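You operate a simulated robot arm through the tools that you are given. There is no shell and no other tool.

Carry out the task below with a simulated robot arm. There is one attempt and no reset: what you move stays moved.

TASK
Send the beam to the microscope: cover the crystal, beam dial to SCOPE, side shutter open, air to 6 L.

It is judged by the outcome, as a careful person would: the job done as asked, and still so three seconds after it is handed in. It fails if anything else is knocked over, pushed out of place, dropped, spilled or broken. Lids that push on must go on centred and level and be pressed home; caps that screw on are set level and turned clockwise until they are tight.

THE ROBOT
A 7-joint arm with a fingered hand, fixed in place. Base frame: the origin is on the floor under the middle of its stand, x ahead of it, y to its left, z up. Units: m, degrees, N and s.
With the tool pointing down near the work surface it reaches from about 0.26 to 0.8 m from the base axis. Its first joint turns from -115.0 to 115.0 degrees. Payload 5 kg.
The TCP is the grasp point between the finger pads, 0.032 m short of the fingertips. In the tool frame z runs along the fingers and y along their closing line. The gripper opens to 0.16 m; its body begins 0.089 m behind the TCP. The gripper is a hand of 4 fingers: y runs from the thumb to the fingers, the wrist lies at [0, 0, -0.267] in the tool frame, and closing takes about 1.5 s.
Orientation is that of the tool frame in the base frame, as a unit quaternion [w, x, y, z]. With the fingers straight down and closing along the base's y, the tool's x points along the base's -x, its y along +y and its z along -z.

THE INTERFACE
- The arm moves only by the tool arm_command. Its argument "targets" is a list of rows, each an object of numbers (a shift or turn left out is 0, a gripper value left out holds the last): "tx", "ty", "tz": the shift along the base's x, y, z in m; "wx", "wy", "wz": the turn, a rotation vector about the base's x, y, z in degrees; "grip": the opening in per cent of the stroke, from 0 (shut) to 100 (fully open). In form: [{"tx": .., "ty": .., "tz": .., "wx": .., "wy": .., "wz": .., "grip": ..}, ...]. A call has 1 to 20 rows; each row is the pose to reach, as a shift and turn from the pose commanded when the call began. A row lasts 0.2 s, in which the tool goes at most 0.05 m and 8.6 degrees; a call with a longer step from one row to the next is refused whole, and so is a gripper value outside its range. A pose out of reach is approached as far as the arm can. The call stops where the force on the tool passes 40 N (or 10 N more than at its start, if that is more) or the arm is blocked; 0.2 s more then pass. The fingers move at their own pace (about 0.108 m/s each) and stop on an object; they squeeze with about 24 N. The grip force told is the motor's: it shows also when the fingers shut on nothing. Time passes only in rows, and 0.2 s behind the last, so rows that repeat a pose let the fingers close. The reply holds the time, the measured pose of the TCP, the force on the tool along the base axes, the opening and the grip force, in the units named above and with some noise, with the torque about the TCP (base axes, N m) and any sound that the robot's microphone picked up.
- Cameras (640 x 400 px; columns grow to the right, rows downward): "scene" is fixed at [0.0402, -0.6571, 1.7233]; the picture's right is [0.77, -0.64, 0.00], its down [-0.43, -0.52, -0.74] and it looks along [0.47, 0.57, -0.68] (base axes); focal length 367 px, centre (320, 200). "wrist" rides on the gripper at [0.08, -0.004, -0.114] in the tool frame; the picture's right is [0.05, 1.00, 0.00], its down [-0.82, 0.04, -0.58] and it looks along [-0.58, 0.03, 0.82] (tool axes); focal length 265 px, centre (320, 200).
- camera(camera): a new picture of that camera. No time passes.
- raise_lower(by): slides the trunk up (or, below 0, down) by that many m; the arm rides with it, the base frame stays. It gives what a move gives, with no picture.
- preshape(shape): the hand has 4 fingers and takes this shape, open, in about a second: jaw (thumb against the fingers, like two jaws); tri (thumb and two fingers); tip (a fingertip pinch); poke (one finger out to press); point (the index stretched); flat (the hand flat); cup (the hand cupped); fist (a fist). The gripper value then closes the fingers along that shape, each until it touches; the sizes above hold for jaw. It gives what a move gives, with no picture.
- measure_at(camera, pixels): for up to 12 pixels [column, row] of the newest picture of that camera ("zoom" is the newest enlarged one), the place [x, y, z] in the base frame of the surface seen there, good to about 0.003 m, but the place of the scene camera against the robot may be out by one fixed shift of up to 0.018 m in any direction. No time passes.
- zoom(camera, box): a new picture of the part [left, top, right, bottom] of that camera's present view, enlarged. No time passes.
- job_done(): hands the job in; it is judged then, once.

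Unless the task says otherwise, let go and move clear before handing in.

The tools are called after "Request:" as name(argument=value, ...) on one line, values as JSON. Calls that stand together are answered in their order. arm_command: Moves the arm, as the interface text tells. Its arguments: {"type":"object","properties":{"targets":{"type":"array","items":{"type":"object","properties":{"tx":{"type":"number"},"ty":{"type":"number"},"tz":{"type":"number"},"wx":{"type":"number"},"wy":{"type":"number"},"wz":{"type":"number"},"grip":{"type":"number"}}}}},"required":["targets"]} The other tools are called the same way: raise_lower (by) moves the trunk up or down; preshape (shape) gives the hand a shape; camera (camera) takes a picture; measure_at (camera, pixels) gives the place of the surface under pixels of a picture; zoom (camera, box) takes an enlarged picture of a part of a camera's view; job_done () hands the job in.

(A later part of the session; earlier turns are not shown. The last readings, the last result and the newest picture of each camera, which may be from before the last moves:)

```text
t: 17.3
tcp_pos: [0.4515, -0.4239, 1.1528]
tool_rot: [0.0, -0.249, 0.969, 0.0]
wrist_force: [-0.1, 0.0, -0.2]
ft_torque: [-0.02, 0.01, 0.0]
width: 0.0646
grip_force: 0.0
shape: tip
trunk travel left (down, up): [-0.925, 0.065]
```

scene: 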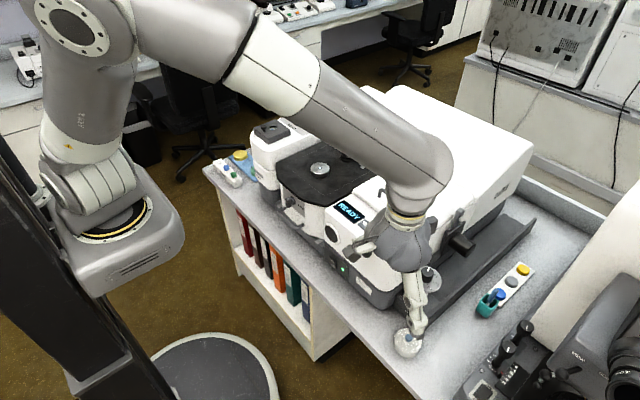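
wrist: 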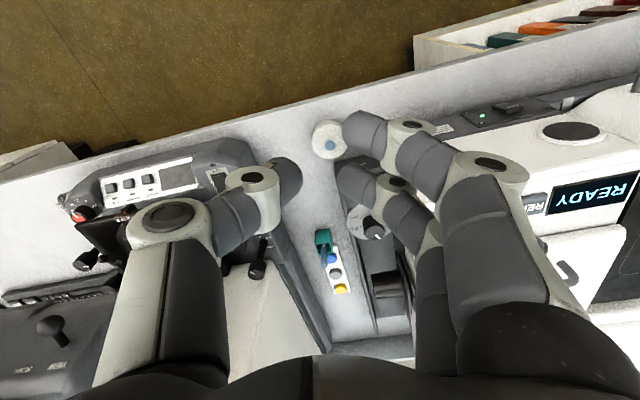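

Yaw is now 28.8°. Next I'll tilt 18° so the palm leans away from the dial and move above the blue knob at safe height.

Request:
arm_command(targets=[{"wx": 2.9, "wy": -5.3, "tz": -0.02}, {"wx": 5.7, "wy": -10.5, "tz": -0.05}, {"wx": 8.6, "wy": -15.8, "tz": -0.08}, {"wx": 8.6, "wy": -15.8, "tz": -0.12, "tx": 0.01}, {"wx": 8.6, "wy": -15.8, "tz": -0.16, "tx": 0.02}, {"wx": 8.6, "wy": -15.8, "tz": -0.2, "tx": 0.03, "ty": -0.008}])

Request:
camera(camera="wrist")

Request:
camera(camera="scene")

```text
t: 18.7
tcp_pos: [0.4791, -0.4328, 0.9547]
tool_rot: [0.151, -0.244, 0.957, 0.039]
wrist_force: [-0.6, -0.1, -0.5]
ft_torque: [0.01, 0.03, 0.03]
width: 0.0647
grip_force: 0.0
shape: tip
trunk travel left (down, up): [-0.925, 0.065]
```

```text
taken
```

wrist: 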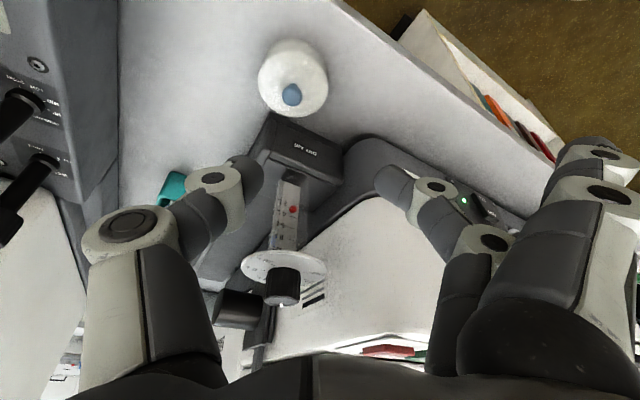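

```text
taken
```

scene: 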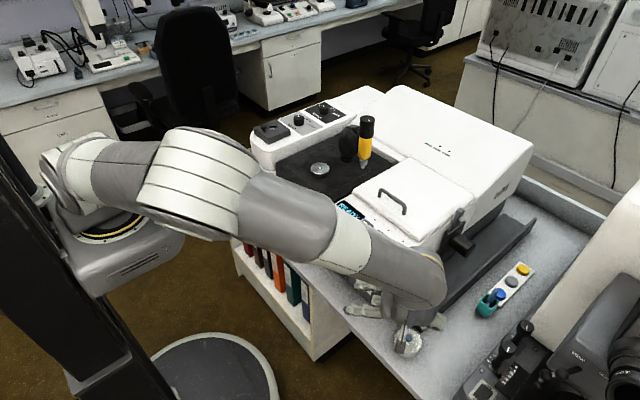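

The arm is tilted and clear; the cover's knob is at (291,95) in the wrist view. I'll measure it precisely from here.

Request:
zoom(camera="wrist", box=[240, 30, 350, 130])

Request:
measure_at(camera="wrist", pixels=[[291, 95], [291, 90], [291, 100], [287, 95], [295, 95], [283, 110], [320, 90], [262, 85], [290, 70], [300, 45], [290, 125], [315, 105]])

```text
4.00 times, centred on (295, 80) of wrist
```

zoom: 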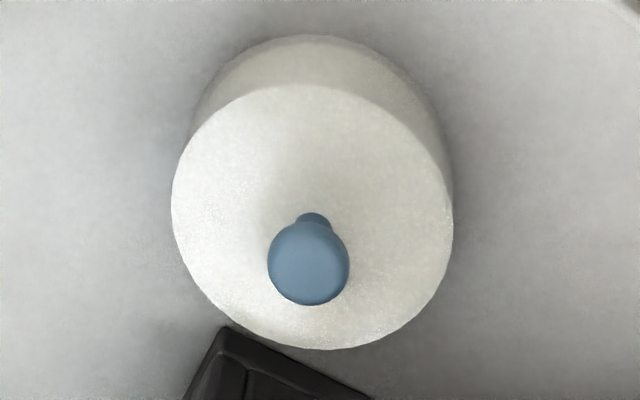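

```text
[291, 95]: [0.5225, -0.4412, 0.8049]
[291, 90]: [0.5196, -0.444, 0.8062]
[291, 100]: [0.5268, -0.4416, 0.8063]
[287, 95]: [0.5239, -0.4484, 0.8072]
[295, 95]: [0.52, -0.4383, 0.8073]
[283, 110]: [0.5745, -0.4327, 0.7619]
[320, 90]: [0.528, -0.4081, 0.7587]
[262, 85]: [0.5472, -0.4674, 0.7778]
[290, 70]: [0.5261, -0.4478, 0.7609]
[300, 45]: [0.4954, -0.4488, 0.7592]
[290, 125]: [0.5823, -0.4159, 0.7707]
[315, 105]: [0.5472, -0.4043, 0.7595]
```

The knob centre is about (0.524,-0.4405), top 0.8065, cover top about 0.781. I'll check the machine's front face position for the outstretched fingers before descending.

Request:
measure_at(camera="wrist", pixels=[[464, 200], [345, 170], [380, 160], [480, 170], [520, 190], [400, 230], [420, 160], [350, 230]])

Request:
measure_at(camera="scene", pixels=[[340, 300], [335, 262], [325, 235], [360, 205], [300, 205], [345, 285]])

```text
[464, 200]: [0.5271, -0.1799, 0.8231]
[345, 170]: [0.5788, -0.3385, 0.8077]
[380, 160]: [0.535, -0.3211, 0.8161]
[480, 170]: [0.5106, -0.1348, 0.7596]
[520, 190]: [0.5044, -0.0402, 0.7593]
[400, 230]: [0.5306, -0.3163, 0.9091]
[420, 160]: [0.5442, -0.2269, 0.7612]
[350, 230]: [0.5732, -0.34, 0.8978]
```

```text
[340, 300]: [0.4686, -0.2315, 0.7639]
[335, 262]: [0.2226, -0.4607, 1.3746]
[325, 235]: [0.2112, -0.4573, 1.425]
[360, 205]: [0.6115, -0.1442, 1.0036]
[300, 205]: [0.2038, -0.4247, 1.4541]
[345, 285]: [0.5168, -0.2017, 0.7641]
```

The machine front is at x≈0.527, so the fingers clear it. I'll descend onto the knob with the fingers open.

Request:
arm_command(targets=[{"tx": 0.015, "ty": -0.004, "tz": -0.035}, {"tx": 0.03, "ty": -0.008, "tz": -0.07}, {"tx": 0.0389, "ty": -0.0109, "tz": -0.1}, {"tx": 0.0389, "ty": -0.0109, "tz": -0.12}, {"tx": 0.0389, "ty": -0.0109, "tz": -0.1367}])

Request:
camera(camera="wrist")

Request:
zoom(camera="scene", box=[340, 270, 460, 370])

```text
t: 19.9
tcp_pos: [0.5171, -0.4452, 0.8191]
tool_rot: [0.152, -0.244, 0.957, 0.038]
wrist_force: [-0.1, -0.3, -0.6]
ft_torque: [-0.02, 0.04, -0.02]
width: 0.0647
grip_force: 0.0
shape: tip
trunk travel left (down, up): [-0.925, 0.065]
```

```text
taken
```

wrist: 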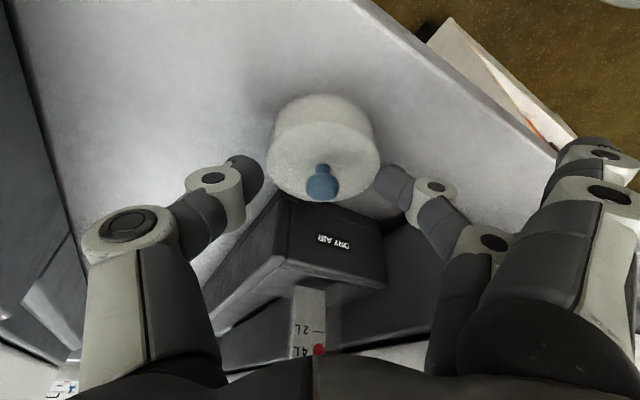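

```text
4.00 times, centred on (400, 320) of scene
```

zoom: 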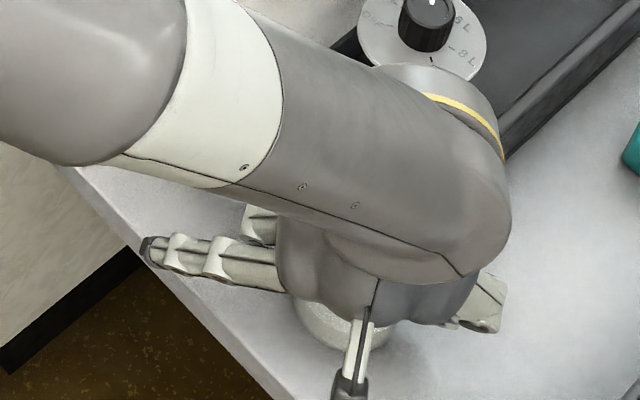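

The knob (321,183) is centred between thumb tip (255,178) and finger tip (385,180). I'll nudge 2 mm forward and close on it.

Request:
arm_command(targets=[{"tx": 0.002, "ty": 0.001}, {"tx": 0.002, "ty": 0.001, "grip": 0}, {"tx": 0.002, "ty": 0.001, "grip": 0}, {"tx": 0.002, "ty": 0.001, "grip": 0}, {"tx": 0.002, "ty": 0.001, "grip": 0}, {"tx": 0.002, "ty": 0.001, "grip": 0}, {"tx": 0.002, "ty": 0.001, "grip": 0}, {"tx": 0.002, "ty": 0.001, "grip": 0}])

Request:
camera(camera="wrist")

```text
t: 21.7
tcp_pos: [0.5194, -0.444, 0.8188]
tool_rot: [0.152, -0.245, 0.957, 0.039]
wrist_force: [0.5, -0.9, -0.6]
ft_torque: [-0.02, 0.02, 0.01]
width: 0.0426
grip_force: 24.2
shape: tip
trunk travel left (down, up): [-0.925, 0.065]
```

```text
taken
```

wrist: 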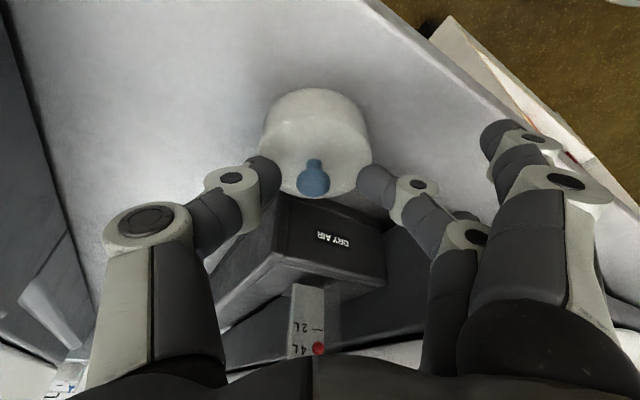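

The fingers stopped at 43 mm with full force instead of ~20 mm, and the cover shifted a little in view. I'll zoom to see what they are touching.

Request:
zoom(camera="wrist", box=[220, 70, 440, 230])

Request:
zoom(camera="scene", box=[370, 300, 450, 370])

Request:
measure_at(camera="wrist", pixels=[[313, 182], [272, 170], [368, 178], [262, 160], [385, 165]])

```text
2.50 times, centred on (330, 150) of wrist
```

zoom: 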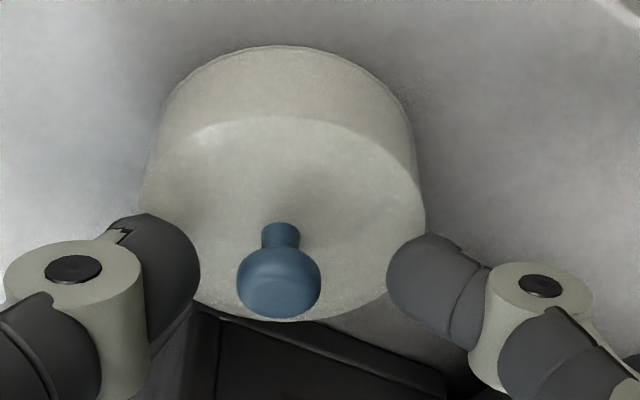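

```text
5.71 times, centred on (410, 335) of scene
```

zoom: 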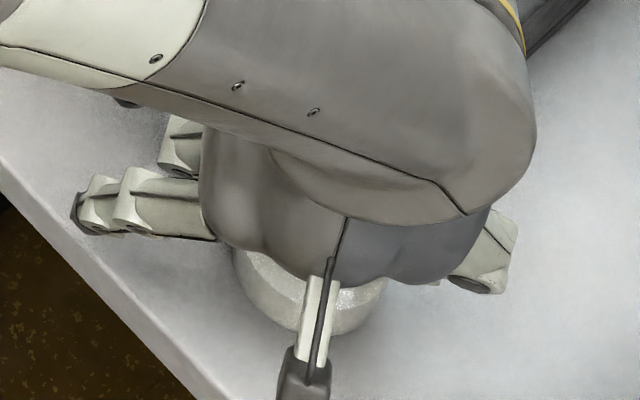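

```text
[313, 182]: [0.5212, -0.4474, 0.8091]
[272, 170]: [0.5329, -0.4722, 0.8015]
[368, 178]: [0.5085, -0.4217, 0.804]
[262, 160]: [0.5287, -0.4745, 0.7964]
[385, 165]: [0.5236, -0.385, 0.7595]
```

The knob isn't being held; the tips remain ~21 mm each side of it with force. I'll check where the outstretched index finger (500,140) is, since it may have touched something.

Request:
measure_at(camera="wrist", pixels=[[495, 135], [490, 150], [530, 137], [500, 180], [520, 155], [475, 220], [415, 185], [440, 215], [230, 178], [215, 225], [395, 195], [360, 180]])

Request:
measure_at(camera="scene", pixels=[[369, 312], [380, 315], [375, 308], [392, 318], [410, 345], [408, 355], [400, 340], [434, 320]])

```text
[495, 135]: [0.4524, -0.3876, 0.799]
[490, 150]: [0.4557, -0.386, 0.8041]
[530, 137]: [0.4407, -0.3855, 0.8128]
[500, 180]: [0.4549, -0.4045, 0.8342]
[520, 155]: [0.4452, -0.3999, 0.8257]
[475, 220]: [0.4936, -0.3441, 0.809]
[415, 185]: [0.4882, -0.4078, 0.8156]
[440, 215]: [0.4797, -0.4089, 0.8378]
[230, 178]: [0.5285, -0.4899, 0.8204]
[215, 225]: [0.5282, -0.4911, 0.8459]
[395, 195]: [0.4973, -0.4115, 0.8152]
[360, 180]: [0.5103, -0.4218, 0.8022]
```

```text
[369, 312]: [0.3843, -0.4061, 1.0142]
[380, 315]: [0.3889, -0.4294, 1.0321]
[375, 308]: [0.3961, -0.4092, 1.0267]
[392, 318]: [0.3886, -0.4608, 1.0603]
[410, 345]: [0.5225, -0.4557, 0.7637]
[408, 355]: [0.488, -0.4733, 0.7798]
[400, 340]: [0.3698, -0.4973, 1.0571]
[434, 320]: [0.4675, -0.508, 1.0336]
```

The index tip is free (z≈0.80), so thumb and finger are both bearing on the cover itself around the knob's base. I'll test with a tiny 8 mm lift whether it is actually held.

Request:
arm_command(targets=[{"tz": 0.004}, {"tz": 0.008}, {"tz": 0.008}, {"tz": 0.008}])

Request:
camera(camera="wrist")

Request:
zoom(camera="wrist", box=[220, 70, 440, 230])

```text
t: 22.7
tcp_pos: [0.518, -0.4441, 0.8258]
tool_rot: [0.152, -0.244, 0.957, 0.039]
wrist_force: [0.0, -0.4, 0.0]
ft_torque: [-0.02, 0.03, 0.01]
width: 0.0427
grip_force: 23.9
shape: tip
trunk travel left (down, up): [-0.925, 0.065]
```

```text
taken
```

wrist: 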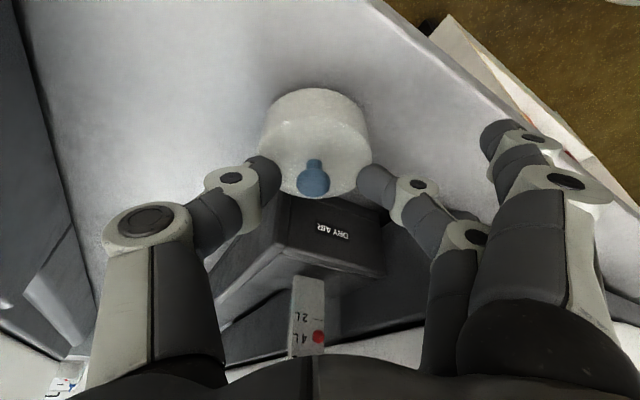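

```text
2.50 times, centred on (330, 150) of wrist
```

zoom: 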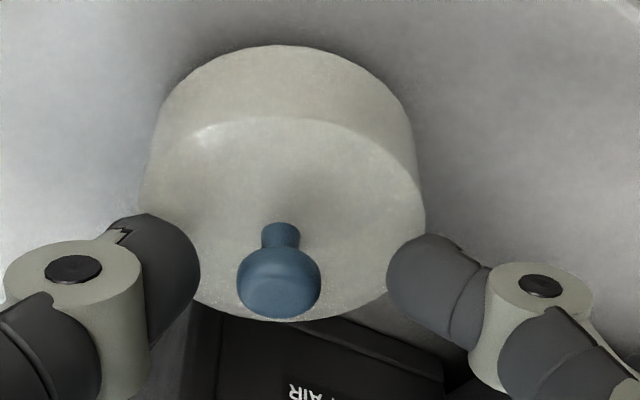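

The cover came up with the hand, rigid and level relative to the fingers, so it is held. I'll lift it slowly and check again.

Request:
arm_command(targets=[{"tz": 0.015, "tx": -0.003}, {"tz": 0.035, "tx": -0.008}, {"tz": 0.06, "tx": -0.015}, {"tz": 0.085, "tx": -0.02}, {"tz": 0.11, "tx": -0.025}, {"tz": 0.135, "tx": -0.03}, {"tz": 0.16, "tx": -0.035}])

Request:
camera(camera="wrist")

Request:
camera(camera="scene")

Request:
zoom(camera="wrist", box=[220, 70, 440, 230])

```text
t: 24.3
tcp_pos: [0.4858, -0.4449, 0.9863]
tool_rot: [0.151, -0.245, 0.957, 0.039]
wrist_force: [-0.8, 0.6, 0.1]
ft_torque: [0.02, 0.0, 0.0]
width: 0.0424
grip_force: 23.8
shape: tip
trunk travel left (down, up): [-0.925, 0.065]
```

```text
taken
```

wrist: 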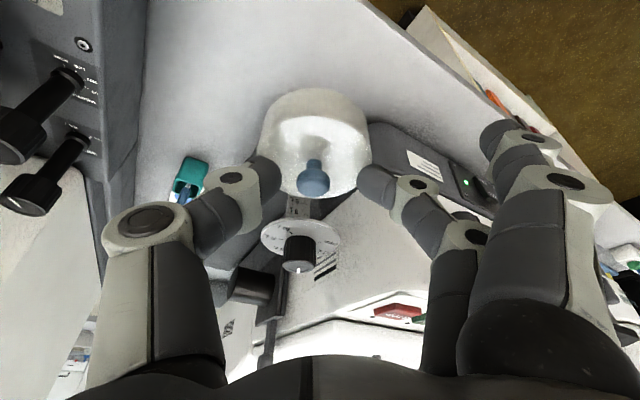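

```text
taken
```

scene: 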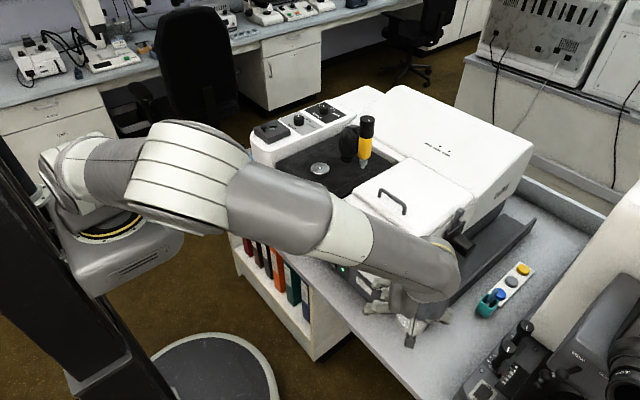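

```text
2.50 times, centred on (330, 150) of wrist
```

zoom: 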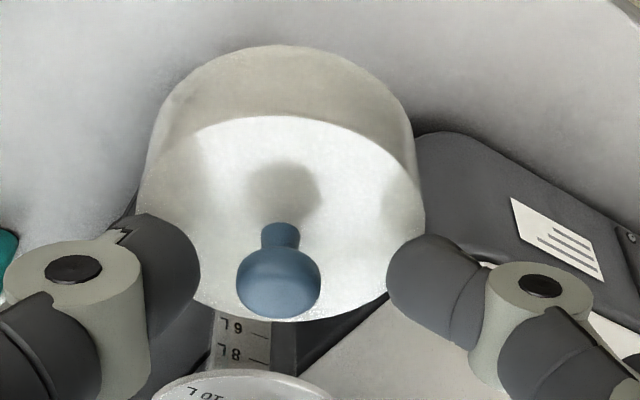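

The cover is held rigidly. I'll raise it to z≈1.2 and carry it left in front of the machine, yawing back toward ~+4°, well short of the press.

Request:
arm_command(targets=[{"tz": 0.035, "ty": 0.005}, {"tz": 0.07, "ty": 0.015}, {"tz": 0.105, "ty": 0.03}, {"tz": 0.14, "ty": 0.05, "wz": -2}, {"tz": 0.17, "ty": 0.08, "wz": -4}, {"tz": 0.195, "ty": 0.115, "wz": -6}, {"tz": 0.21, "ty": 0.155, "wz": -8}, {"tz": 0.215, "ty": 0.195, "wz": -10}, {"tz": 0.215, "ty": 0.235, "wz": -12}, {"tz": 0.215, "ty": 0.275, "wz": -14}, {"tz": 0.215, "ty": 0.315, "wz": -16}, {"tz": 0.215, "ty": 0.355, "wz": -18}, {"tz": 0.215, "ty": 0.395, "wz": -20}, {"tz": 0.215, "ty": 0.435, "wz": -22}, {"tz": 0.215, "ty": 0.475, "wz": -24}, {"tz": 0.215, "ty": 0.505, "wz": -25}])

Request:
camera(camera="wrist")

Request:
camera(camera="scene")

```text
t: 27.7
tcp_pos: [0.4858, 0.0632, 1.2019]
tool_rot: [0.156, -0.033, 0.987, 0.005]
wrist_force: [-0.6, -0.3, -0.6]
ft_torque: [-0.02, 0.03, 0.0]
width: 0.0428
grip_force: 24.0
shape: tip
trunk travel left (down, up): [-0.925, 0.065]
```

```text
taken
```

wrist: 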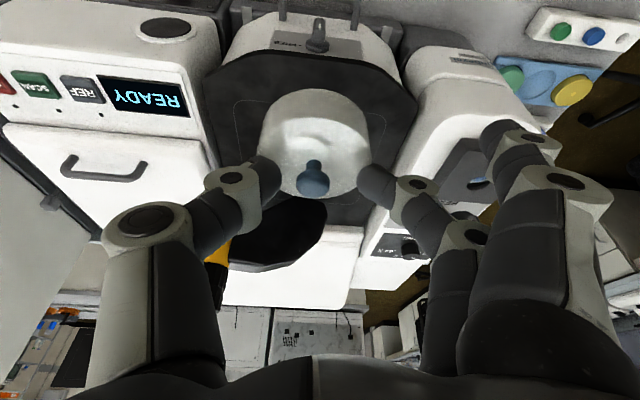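

```text
taken
```

scene: 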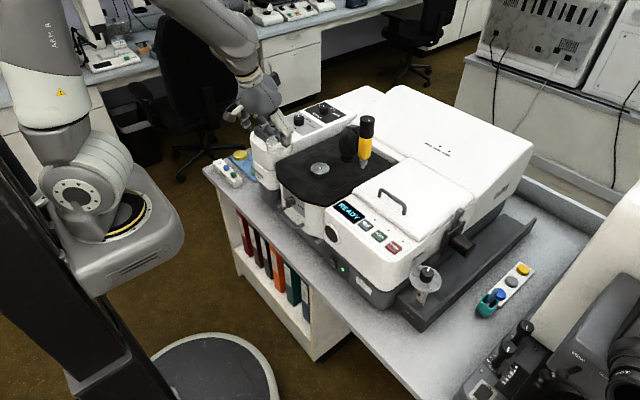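

The cover is intact in the hand at (0.486,0.063,1.20). I'll zoom the scene view to see it against the puck.

Request:
zoom(camera="scene", box=[240, 90, 360, 190])

Request:
zoom(camera="wrist", box=[220, 70, 440, 230])

Request:
measure_at(camera="wrist", pixels=[[313, 182], [313, 190], [310, 100], [262, 120], [365, 130], [320, 40], [300, 30], [205, 270], [215, 240], [150, 220]])

```text
4.00 times, centred on (300, 140) of scene
```

zoom: 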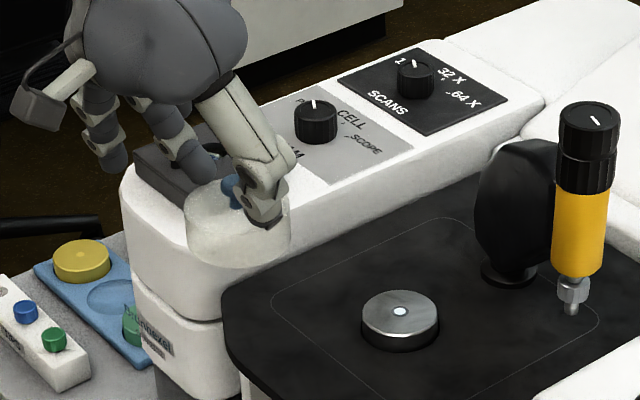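

```text
2.50 times, centred on (330, 150) of wrist
```

zoom: 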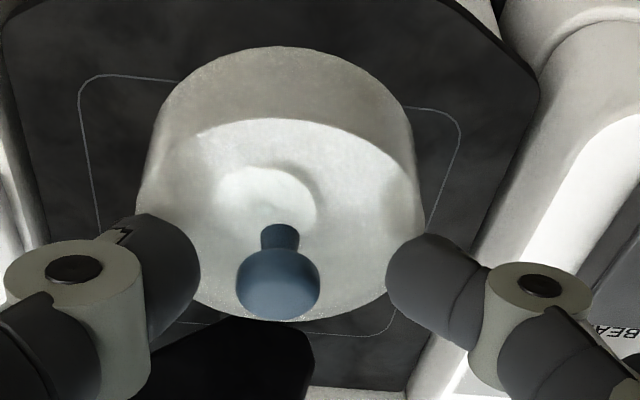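

```text
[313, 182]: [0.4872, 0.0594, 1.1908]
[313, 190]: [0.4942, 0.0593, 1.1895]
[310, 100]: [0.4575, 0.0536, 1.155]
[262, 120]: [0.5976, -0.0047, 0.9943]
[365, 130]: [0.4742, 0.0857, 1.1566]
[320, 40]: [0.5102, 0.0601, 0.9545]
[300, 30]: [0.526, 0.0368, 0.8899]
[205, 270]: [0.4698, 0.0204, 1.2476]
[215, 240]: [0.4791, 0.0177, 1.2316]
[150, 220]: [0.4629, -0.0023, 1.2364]
```

The cover sits level; its centre is about +8.5 mm ahead of and −3.5 mm beside the TCP. I'll move to hover roughly 25 mm above the puck.

Request:
arm_command(targets=[{"tx": 0.03}, {"tx": 0.06}, {"tx": 0.09, "tz": -0.01}, {"tx": 0.12, "tz": -0.03}, {"tx": 0.1375, "tz": -0.06}, {"tx": 0.1375, "tz": -0.09}, {"tx": 0.1375, "tz": -0.11}])

Request:
camera(camera="wrist")

Request:
camera(camera="scene")

Request:
zoom(camera="scene", box=[280, 120, 360, 190])

```text
t: 29.3
tcp_pos: [0.622, 0.0624, 1.0891]
tool_rot: [0.156, -0.032, 0.987, 0.005]
wrist_force: [-0.6, 0.2, -0.8]
ft_torque: [-0.02, 0.0, 0.0]
width: 0.0426
grip_force: 24.2
shape: tip
trunk travel left (down, up): [-0.925, 0.065]
```

```text
taken
```

wrist: 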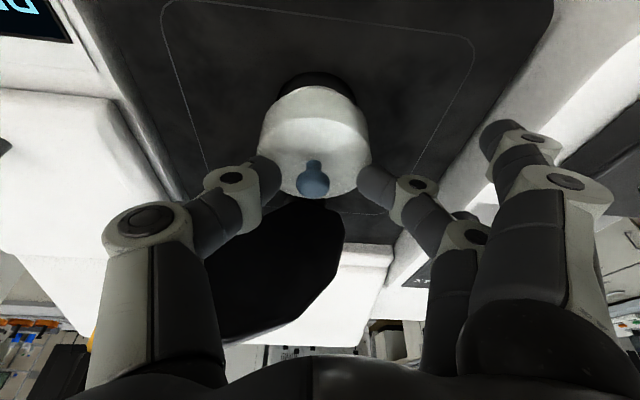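

```text
taken
```

scene: 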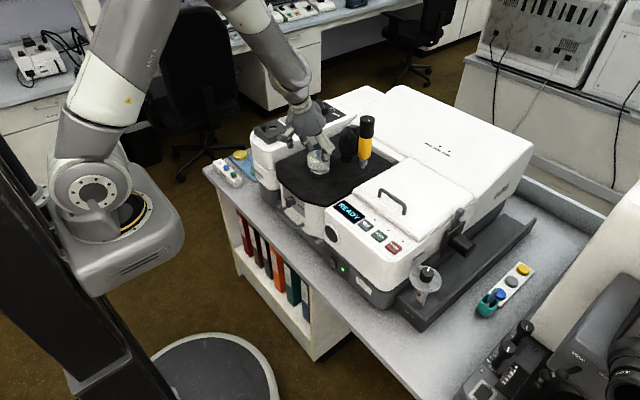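

```text
5.71 times, centred on (320, 155) of scene
```

zoom: 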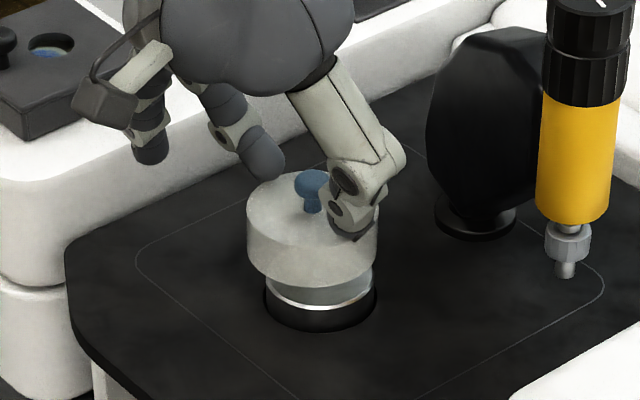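

The cover is hovering above the puck and looks nearly aligned. I'll zoom tighter to compare their centrelines.

Request:
zoom(camera="scene", box=[300, 145, 340, 185])

Request:
zoom(camera="wrist", box=[240, 60, 400, 210])

```text
10.00 times, centred on (320, 165) of scene
```

zoom: 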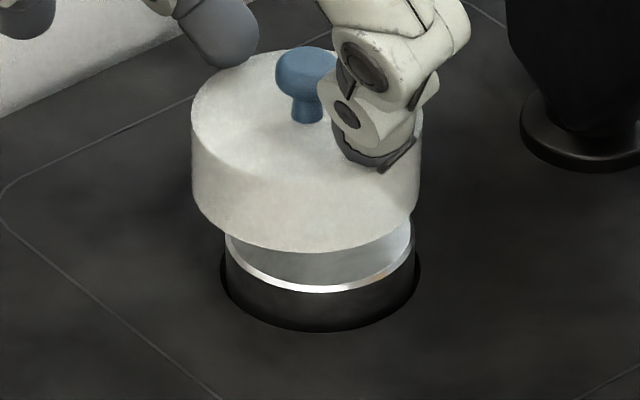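

```text
2.67 times, centred on (320, 135) of wrist
```

zoom: 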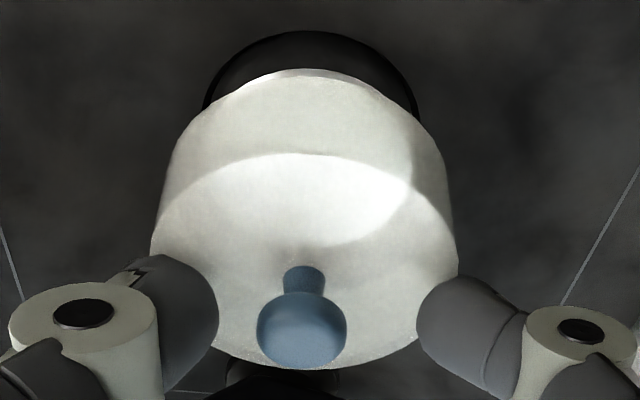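

Comparing edges in both views (scene cover centre 306 vs puck 320 in zoom; recess back edge 71.7 row in wrist), the cover needs about +6.3 mm in x and +0.6 mm in y. I'll shift and drop slightly, then recheck.

Request:
arm_command(targets=[{"tx": 0.0063, "ty": 0.0006}, {"tx": 0.0063, "ty": 0.0006, "tz": -0.006}, {"tx": 0.0063, "ty": 0.0006, "tz": -0.01}, {"tx": 0.0063, "ty": 0.0006, "tz": -0.01}])

Request:
camera(camera="wrist")

Request:
zoom(camera="scene", box=[300, 145, 340, 185])

Request:
zoom(camera="wrist", box=[240, 60, 400, 210])

```text
t: 30.3
tcp_pos: [0.6285, 0.0618, 1.0796]
tool_rot: [0.156, -0.032, 0.987, 0.005]
wrist_force: [0.9, -0.3, -1.2]
ft_torque: [-0.02, -0.02, 0.0]
width: 0.0425
grip_force: 24.1
shape: tip
trunk travel left (down, up): [-0.925, 0.065]
```

```text
taken
```

wrist: 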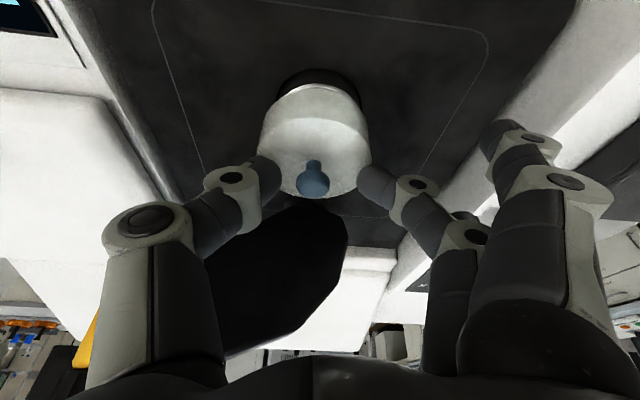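

```text
10.00 times, centred on (320, 165) of scene
```

zoom: 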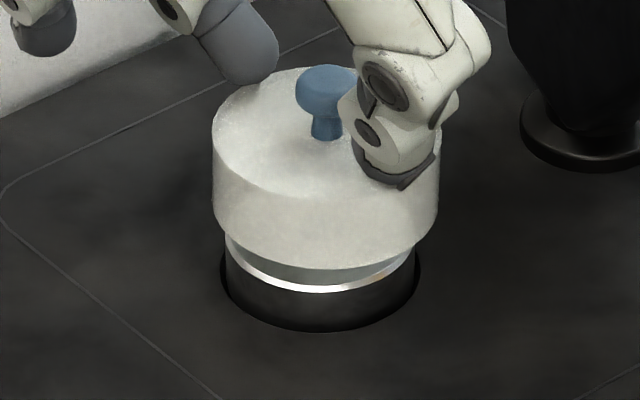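

```text
2.67 times, centred on (320, 135) of wrist
```

zoom: 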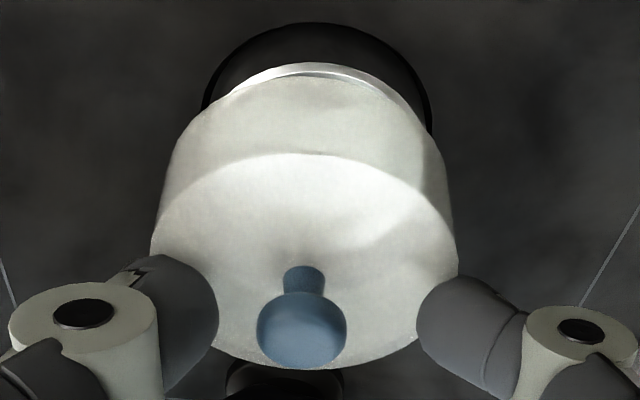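

The cover is now slightly to the right in the scene view (centre 326 vs 320). I'll take higher-zoom views to refine the last couple of millimetres.

Request:
zoom(camera="wrist", box=[280, 60, 360, 110])

Request:
zoom(camera="scene", box=[306, 160, 334, 182])

Request:
measure_at(camera="wrist", pixels=[[318, 70], [318, 76], [318, 85], [290, 90], [350, 90], [318, 60], [280, 85], [362, 85]])

```text
8.00 times, centred on (320, 85) of wrist
```

zoom: 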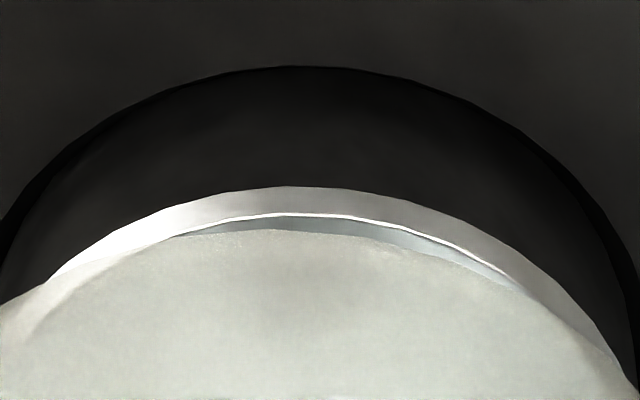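

```text
16.00 times, centred on (320, 171) of scene
```

zoom: 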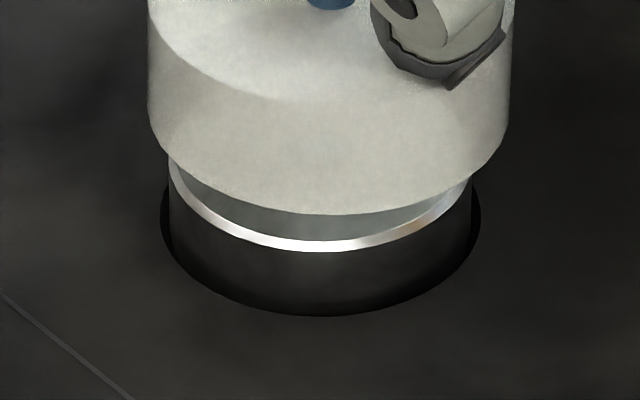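

```text
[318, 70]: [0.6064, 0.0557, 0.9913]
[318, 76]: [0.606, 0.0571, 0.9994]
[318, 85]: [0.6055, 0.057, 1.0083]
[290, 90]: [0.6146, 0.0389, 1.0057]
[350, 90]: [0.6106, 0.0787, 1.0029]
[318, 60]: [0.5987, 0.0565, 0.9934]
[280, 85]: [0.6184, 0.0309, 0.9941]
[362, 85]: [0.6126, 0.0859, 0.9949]
```

Refined: the cover needs about −1.2 mm in x and +1.5 mm in y. I'll apply that and lower in small steps, watching force.

Request:
arm_command(targets=[{"tx": -0.0012, "ty": 0.0015}, {"tx": -0.0012, "ty": 0.0015, "tz": -0.004}, {"tx": -0.0012, "ty": 0.0015, "tz": -0.008}, {"tx": -0.0012, "ty": 0.0015, "tz": -0.008}])

Request:
camera(camera="wrist")

Request:
zoom(camera="scene", box=[306, 160, 334, 182])

Request:
zoom(camera="wrist", box=[280, 60, 360, 110])

```text
t: 31.3
tcp_pos: [0.6281, 0.0636, 1.0726]
tool_rot: [0.157, -0.031, 0.987, 0.003]
wrist_force: [-0.9, 0.5, -0.1]
ft_torque: [-0.01, 0.0, 0.0]
width: 0.0427
grip_force: 23.9
shape: tip
trunk travel left (down, up): [-0.925, 0.065]
```

```text
taken
```

wrist: 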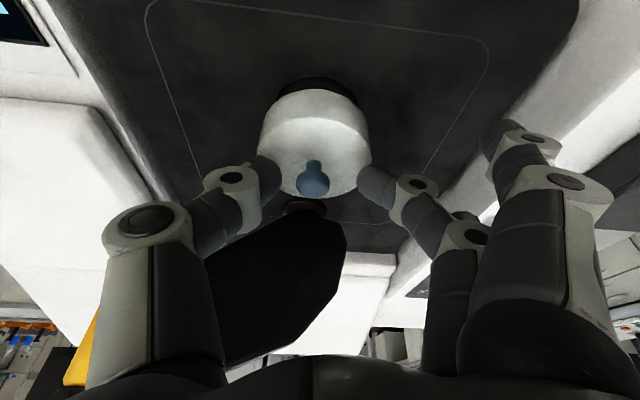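

```text
16.00 times, centred on (320, 171) of scene
```

zoom: 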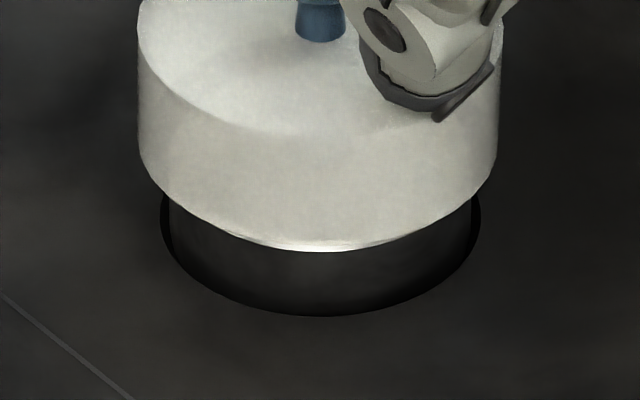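

```text
8.00 times, centred on (320, 85) of wrist
```

zoom: 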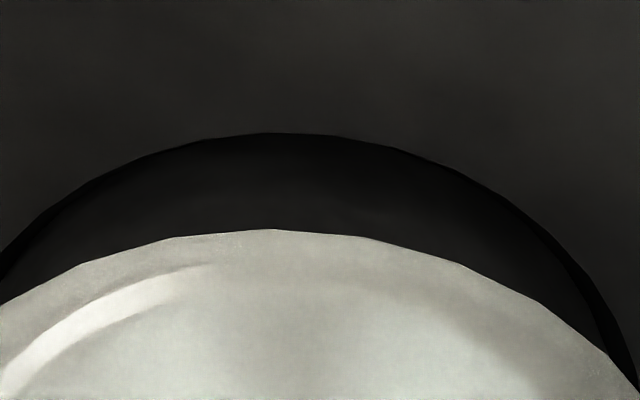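

Columns in both cameras now agree to within ~1 mm (scene cover 318.5 vs puck 320.5 at 16×). I'll lower in 2 mm steps past the puck-top level and check force.

Request:
arm_command(targets=[{"tx": 0.0004, "ty": 0.0003, "tz": -0.002}, {"tx": 0.0004, "ty": 0.0003, "tz": -0.004}, {"tx": 0.0004, "ty": 0.0003, "tz": -0.006}, {"tx": 0.0004, "ty": 0.0003, "tz": -0.008}, {"tx": 0.0004, "ty": 0.0003, "tz": -0.008}])

Request:
zoom(camera="scene", box=[306, 160, 334, 182])

Request:
camera(camera="wrist")

Request:
zoom(camera="wrist", box=[280, 60, 360, 110])

```text
t: 32.5
tcp_pos: [0.6288, 0.0642, 1.0649]
tool_rot: [0.157, -0.031, 0.987, 0.005]
wrist_force: [-0.5, -0.2, 0.6]
ft_torque: [0.0, 0.0, -0.02]
width: 0.0427
grip_force: 24.5
shape: tip
trunk travel left (down, up): [-0.925, 0.065]
```

```text
16.00 times, centred on (320, 171) of scene
```

zoom: 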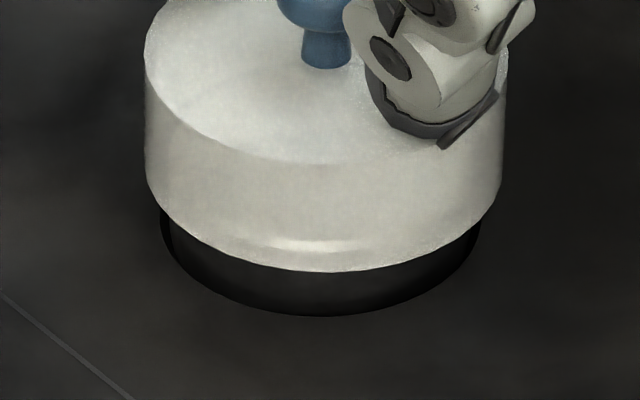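

```text
taken
```

wrist: 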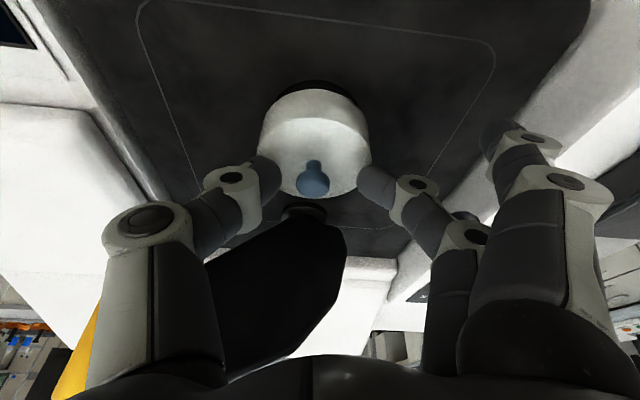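

```text
8.00 times, centred on (320, 85) of wrist
```

zoom: 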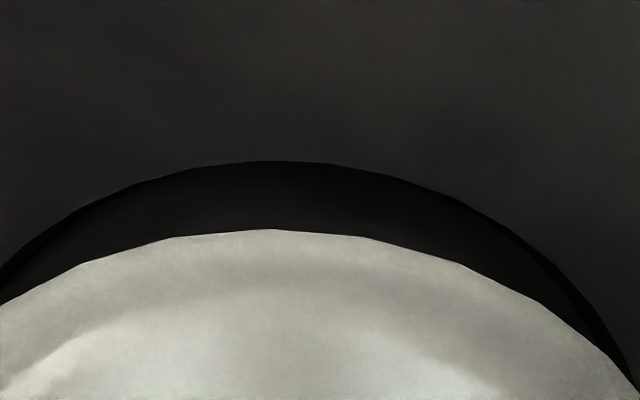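

No contact yet, and the puck rim shows through the translucent wall (bright line at 320,245), so the cover is going down over it. I'll continue down gently.

Request:
arm_command(targets=[{"tx": -0.0003, "tz": -0.002}, {"tx": -0.0005, "ty": 0.0003, "tz": -0.004}, {"tx": -0.0005, "ty": 0.0003, "tz": -0.006}, {"tx": -0.0005, "ty": 0.0003, "tz": -0.008}, {"tx": -0.0005, "ty": 0.0003, "tz": -0.008}])

Request:
zoom(camera="scene", box=[306, 160, 334, 182])

Request:
camera(camera="wrist")

```text
t: 33.7
tcp_pos: [0.628, 0.0646, 1.0579]
tool_rot: [0.156, -0.032, 0.987, 0.005]
wrist_force: [-0.1, -0.1, -0.3]
ft_torque: [0.03, 0.0, 0.02]
width: 0.0426
grip_force: 24.1
shape: tip
trunk travel left (down, up): [-0.925, 0.065]
```

```text
16.00 times, centred on (320, 171) of scene
```

zoom: 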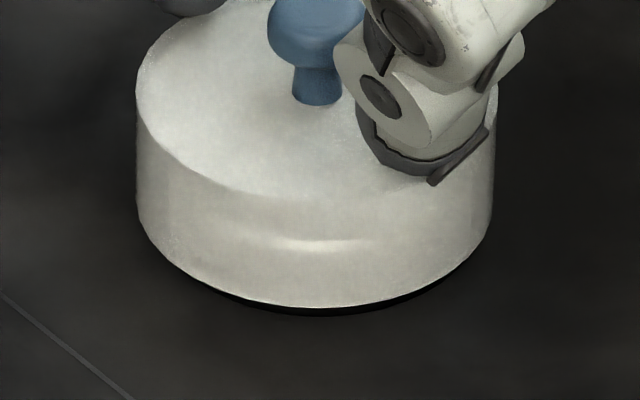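

```text
taken
```

wrist: 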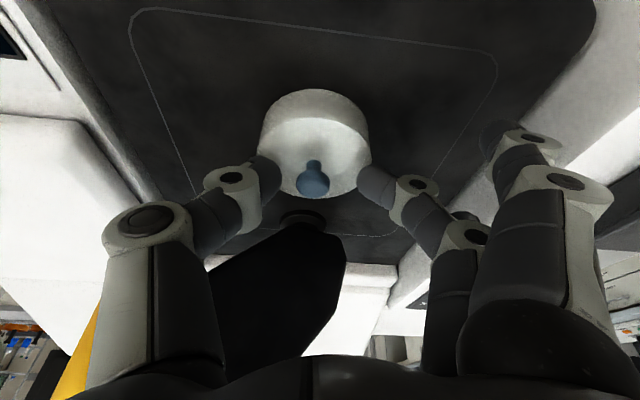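

The cover is almost down with about 5 mm to go and within ~1 mm of centre. I'll lower the rest in 1 mm steps until light contact.

Request:
arm_command(targets=[{"tx": 0.0006, "ty": -0.0002, "tz": -0.001}, {"tx": 0.0006, "ty": -0.0002, "tz": -0.002}, {"tx": 0.0006, "ty": -0.0002, "tz": -0.003}, {"tx": 0.0006, "ty": -0.0002, "tz": -0.004}, {"tx": 0.0006, "ty": -0.0002, "tz": -0.005}, {"tx": 0.0006, "ty": -0.0002, "tz": -0.005}])

Request:
zoom(camera="scene", box=[306, 160, 334, 182])

```text
t: 35.1
tcp_pos: [0.6284, 0.0621, 1.0522]
tool_rot: [0.158, -0.032, 0.987, 0.006]
wrist_force: [0.2, -0.1, 3.3]
ft_torque: [-0.13, -0.08, 0.04]
width: 0.0426
grip_force: 24.4
shape: tip
trunk travel left (down, up): [-0.925, 0.065]
```

```text
16.00 times, centred on (320, 171) of scene
```

zoom: 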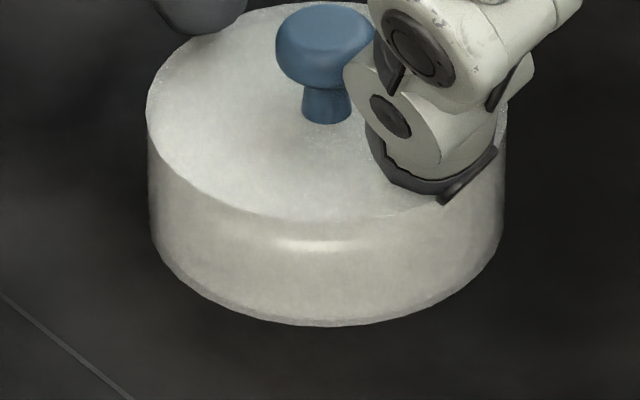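

Contact at 3.3 N with the cover bottom at plate level (z≈0.993), level and within ~1 mm of centre. I'll press a little harder to make sure it's home, then release.

Request:
arm_command(targets=[{"tz": -0.001}, {"tz": -0.002}, {"tz": -0.003}, {"tz": -0.004}, {"tz": -0.004}])

```text
t: 36.3
tcp_pos: [0.6274, 0.063, 1.0502]
tool_rot: [0.158, -0.032, 0.987, 0.005]
wrist_force: [0.9, 1.3, 15.8]
ft_torque: [0.14, -0.11, 0.09]
width: 0.043
grip_force: 24.4
shape: tip
trunk travel left (down, up): [-0.925, 0.065]
```

Pressed at ~16 N with no further travel, so it's home. I'll relieve the load and open the fingers.

Request:
arm_command(targets=[{"tz": 0.002}, {"tz": 0.004}, {"tz": 0.004, "grip": 45}, {"tz": 0.004, "grip": 45}, {"tz": 0.004, "grip": 45}, {"tz": 0.004, "grip": 45}])

Request:
camera(camera="wrist")

Request:
zoom(camera="scene", box=[300, 145, 340, 185])

```text
t: 37.7
tcp_pos: [0.6275, 0.0638, 1.0519]
tool_rot: [0.156, -0.031, 0.987, 0.005]
wrist_force: [0.1, -0.1, -0.1]
ft_torque: [-0.04, 0.01, -0.02]
width: 0.0712
grip_force: 0.1
shape: tip
trunk travel left (down, up): [-0.925, 0.065]
```

```text
taken
```

wrist: 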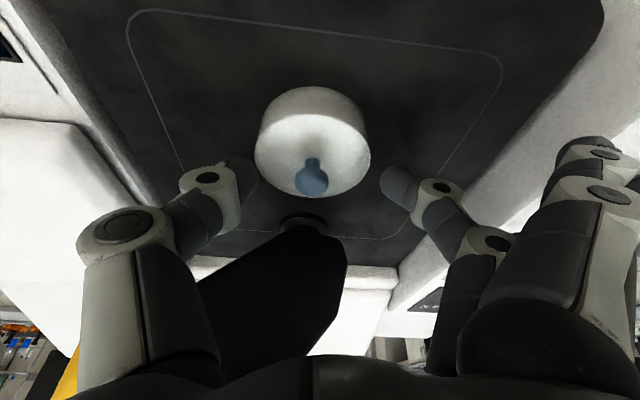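

```text
10.00 times, centred on (320, 165) of scene
```

zoom: 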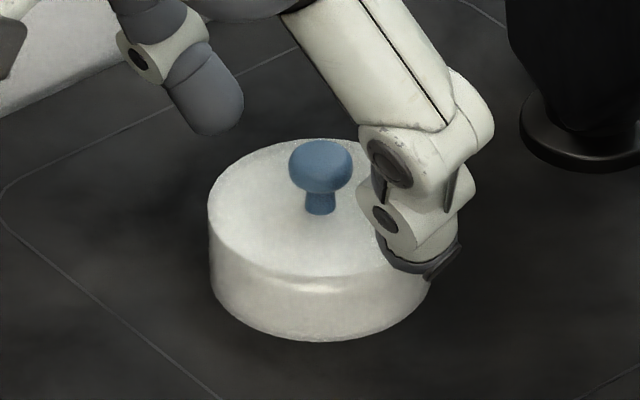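

The cover is seated level over the crystal (scene cover centre 320 = puck 320). I'll back up and away, straighten the hand, and look at the beam dial from above.

Request:
arm_command(targets=[{"tz": 0.02, "tx": -0.003}, {"tz": 0.05, "tx": -0.008}, {"tz": 0.08, "tx": -0.015}, {"tz": 0.11, "tx": -0.025}, {"tz": 0.14, "tx": -0.04}, {"tz": 0.16, "tx": -0.05, "ty": 0.03, "wy": 6}, {"tz": 0.18, "tx": -0.05, "ty": 0.07, "wy": 12}, {"tz": 0.18, "tx": -0.05, "ty": 0.11, "wy": 18}, {"tz": 0.18, "tx": -0.045, "ty": 0.15, "wy": 18}, {"tz": 0.17, "tx": -0.04, "ty": 0.19, "wy": 18}, {"tz": 0.16, "tx": -0.03, "ty": 0.21, "wy": 18}])

Request:
camera(camera="wrist")

Request:
camera(camera="scene")

```text
t: 40.1
tcp_pos: [0.5966, 0.275, 1.2105]
tool_rot: [0.001, -0.029, 1.0, 0.01]
wrist_force: [0.1, -0.1, -0.3]
ft_torque: [0.05, 0.0, 0.02]
width: 0.0714
grip_force: 0.0
shape: tip
trunk travel left (down, up): [-0.925, 0.065]
```

```text
taken
```

wrist: 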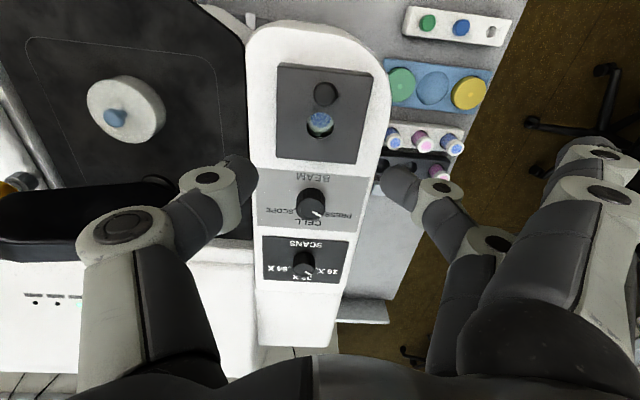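

```text
taken
```

scene: 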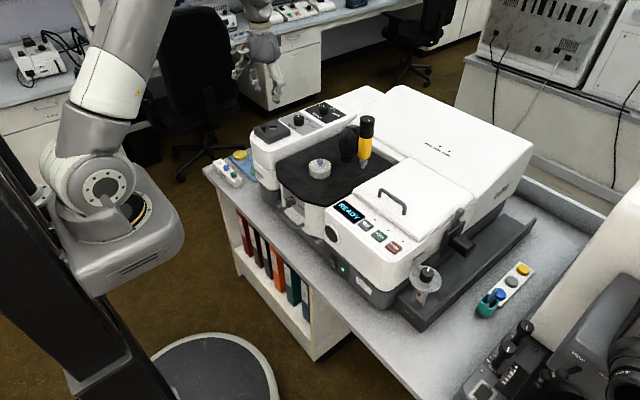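

The cover stayed centred on the crystal (127,108 in the wrist view). Now I'll zoom on the beam dial to read its ticks and measure the knob.

Request:
zoom(camera="wrist", box=[270, 170, 350, 240])

Request:
measure_at(camera="wrist", pixels=[[311, 203], [311, 210], [303, 205], [320, 208], [300, 215], [330, 212], [275, 205], [309, 232], [303, 262], [320, 91], [319, 123], [315, 214]])

Request:
zoom(camera="scene", box=[300, 145, 340, 185])

Request:
zoom(camera="scene", box=[280, 100, 330, 140])

```text
5.71 times, centred on (310, 205) of wrist
```

zoom: 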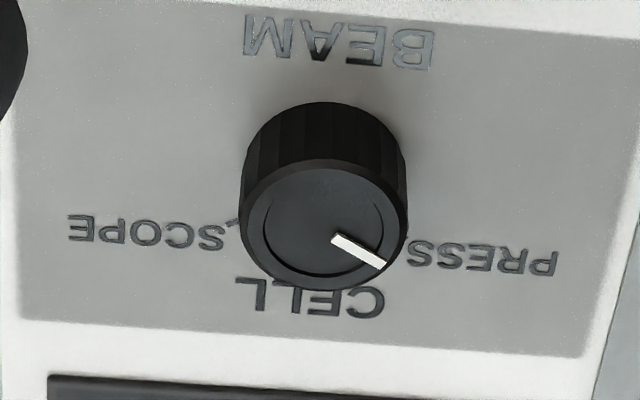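

```text
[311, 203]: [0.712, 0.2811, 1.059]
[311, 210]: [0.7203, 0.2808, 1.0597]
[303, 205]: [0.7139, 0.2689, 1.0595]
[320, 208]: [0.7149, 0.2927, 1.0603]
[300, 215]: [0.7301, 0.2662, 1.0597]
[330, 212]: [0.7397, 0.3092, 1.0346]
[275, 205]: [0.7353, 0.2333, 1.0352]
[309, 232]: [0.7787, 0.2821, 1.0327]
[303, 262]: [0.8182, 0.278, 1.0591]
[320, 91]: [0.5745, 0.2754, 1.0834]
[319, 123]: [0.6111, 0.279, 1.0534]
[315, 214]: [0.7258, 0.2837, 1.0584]
```

```text
10.00 times, centred on (320, 165) of scene
```

zoom: 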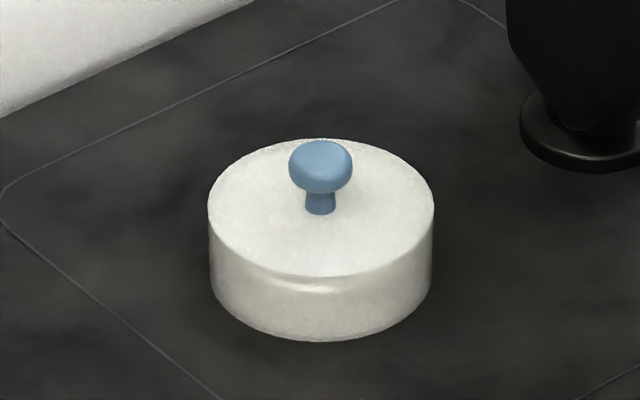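

```text
10.00 times, centred on (305, 120) of scene
```

zoom: 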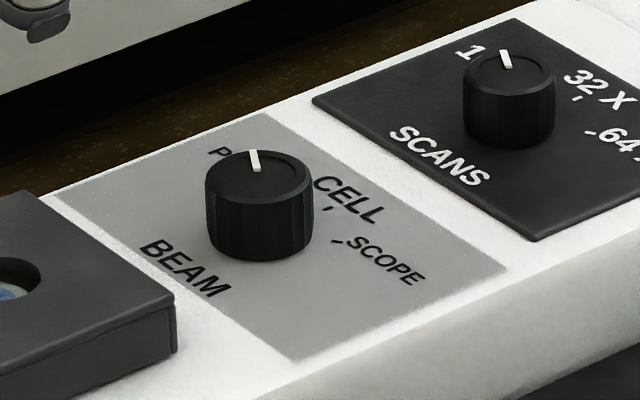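

The pointer is at PRESS (about +58° from ahead), with CELL about −2° and SCOPE about −48°, so ~100° clockwise is needed; knob centre is (0.7195,0.2805), top 1.0595. I'll move above it with +20° yaw for the first grip.

Request:
arm_command(targets=[{"tx": 0.03, "ty": 0.001, "wz": 4}, {"tx": 0.06, "ty": 0.002, "wz": 8}, {"tx": 0.09, "ty": 0.003, "wz": 12, "tz": -0.02}, {"tx": 0.11, "ty": 0.004, "wz": 16.7, "tz": -0.05}, {"tx": 0.123, "ty": 0.0055, "wz": 16.7, "tz": -0.085}])

Request:
camera(camera="wrist")

Request:
zoom(camera="scene", box=[240, 60, 380, 160])

```text
t: 41.3
tcp_pos: [0.7245, 0.2809, 1.1286]
tool_rot: [-0.002, -0.176, 0.984, 0.01]
wrist_force: [-0.3, 0.1, 0.3]
ft_torque: [-0.01, 0.05, 0.01]
width: 0.0712
grip_force: 0.0
shape: tip
trunk travel left (down, up): [-0.925, 0.065]
```

```text
taken
```

wrist: 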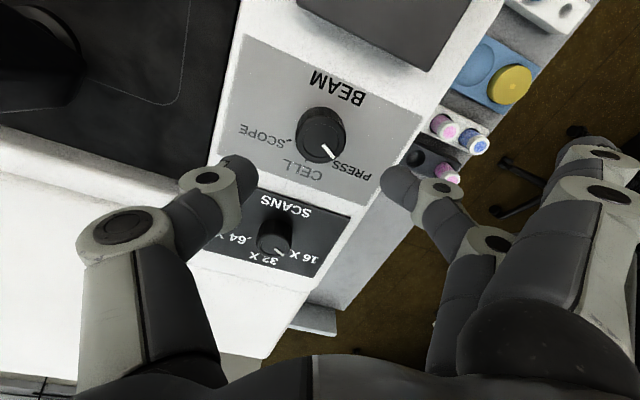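

```text
4.00 times, centred on (310, 110) of scene
```

zoom: 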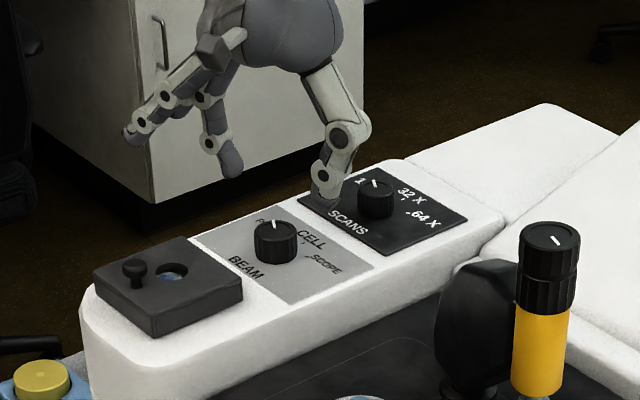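

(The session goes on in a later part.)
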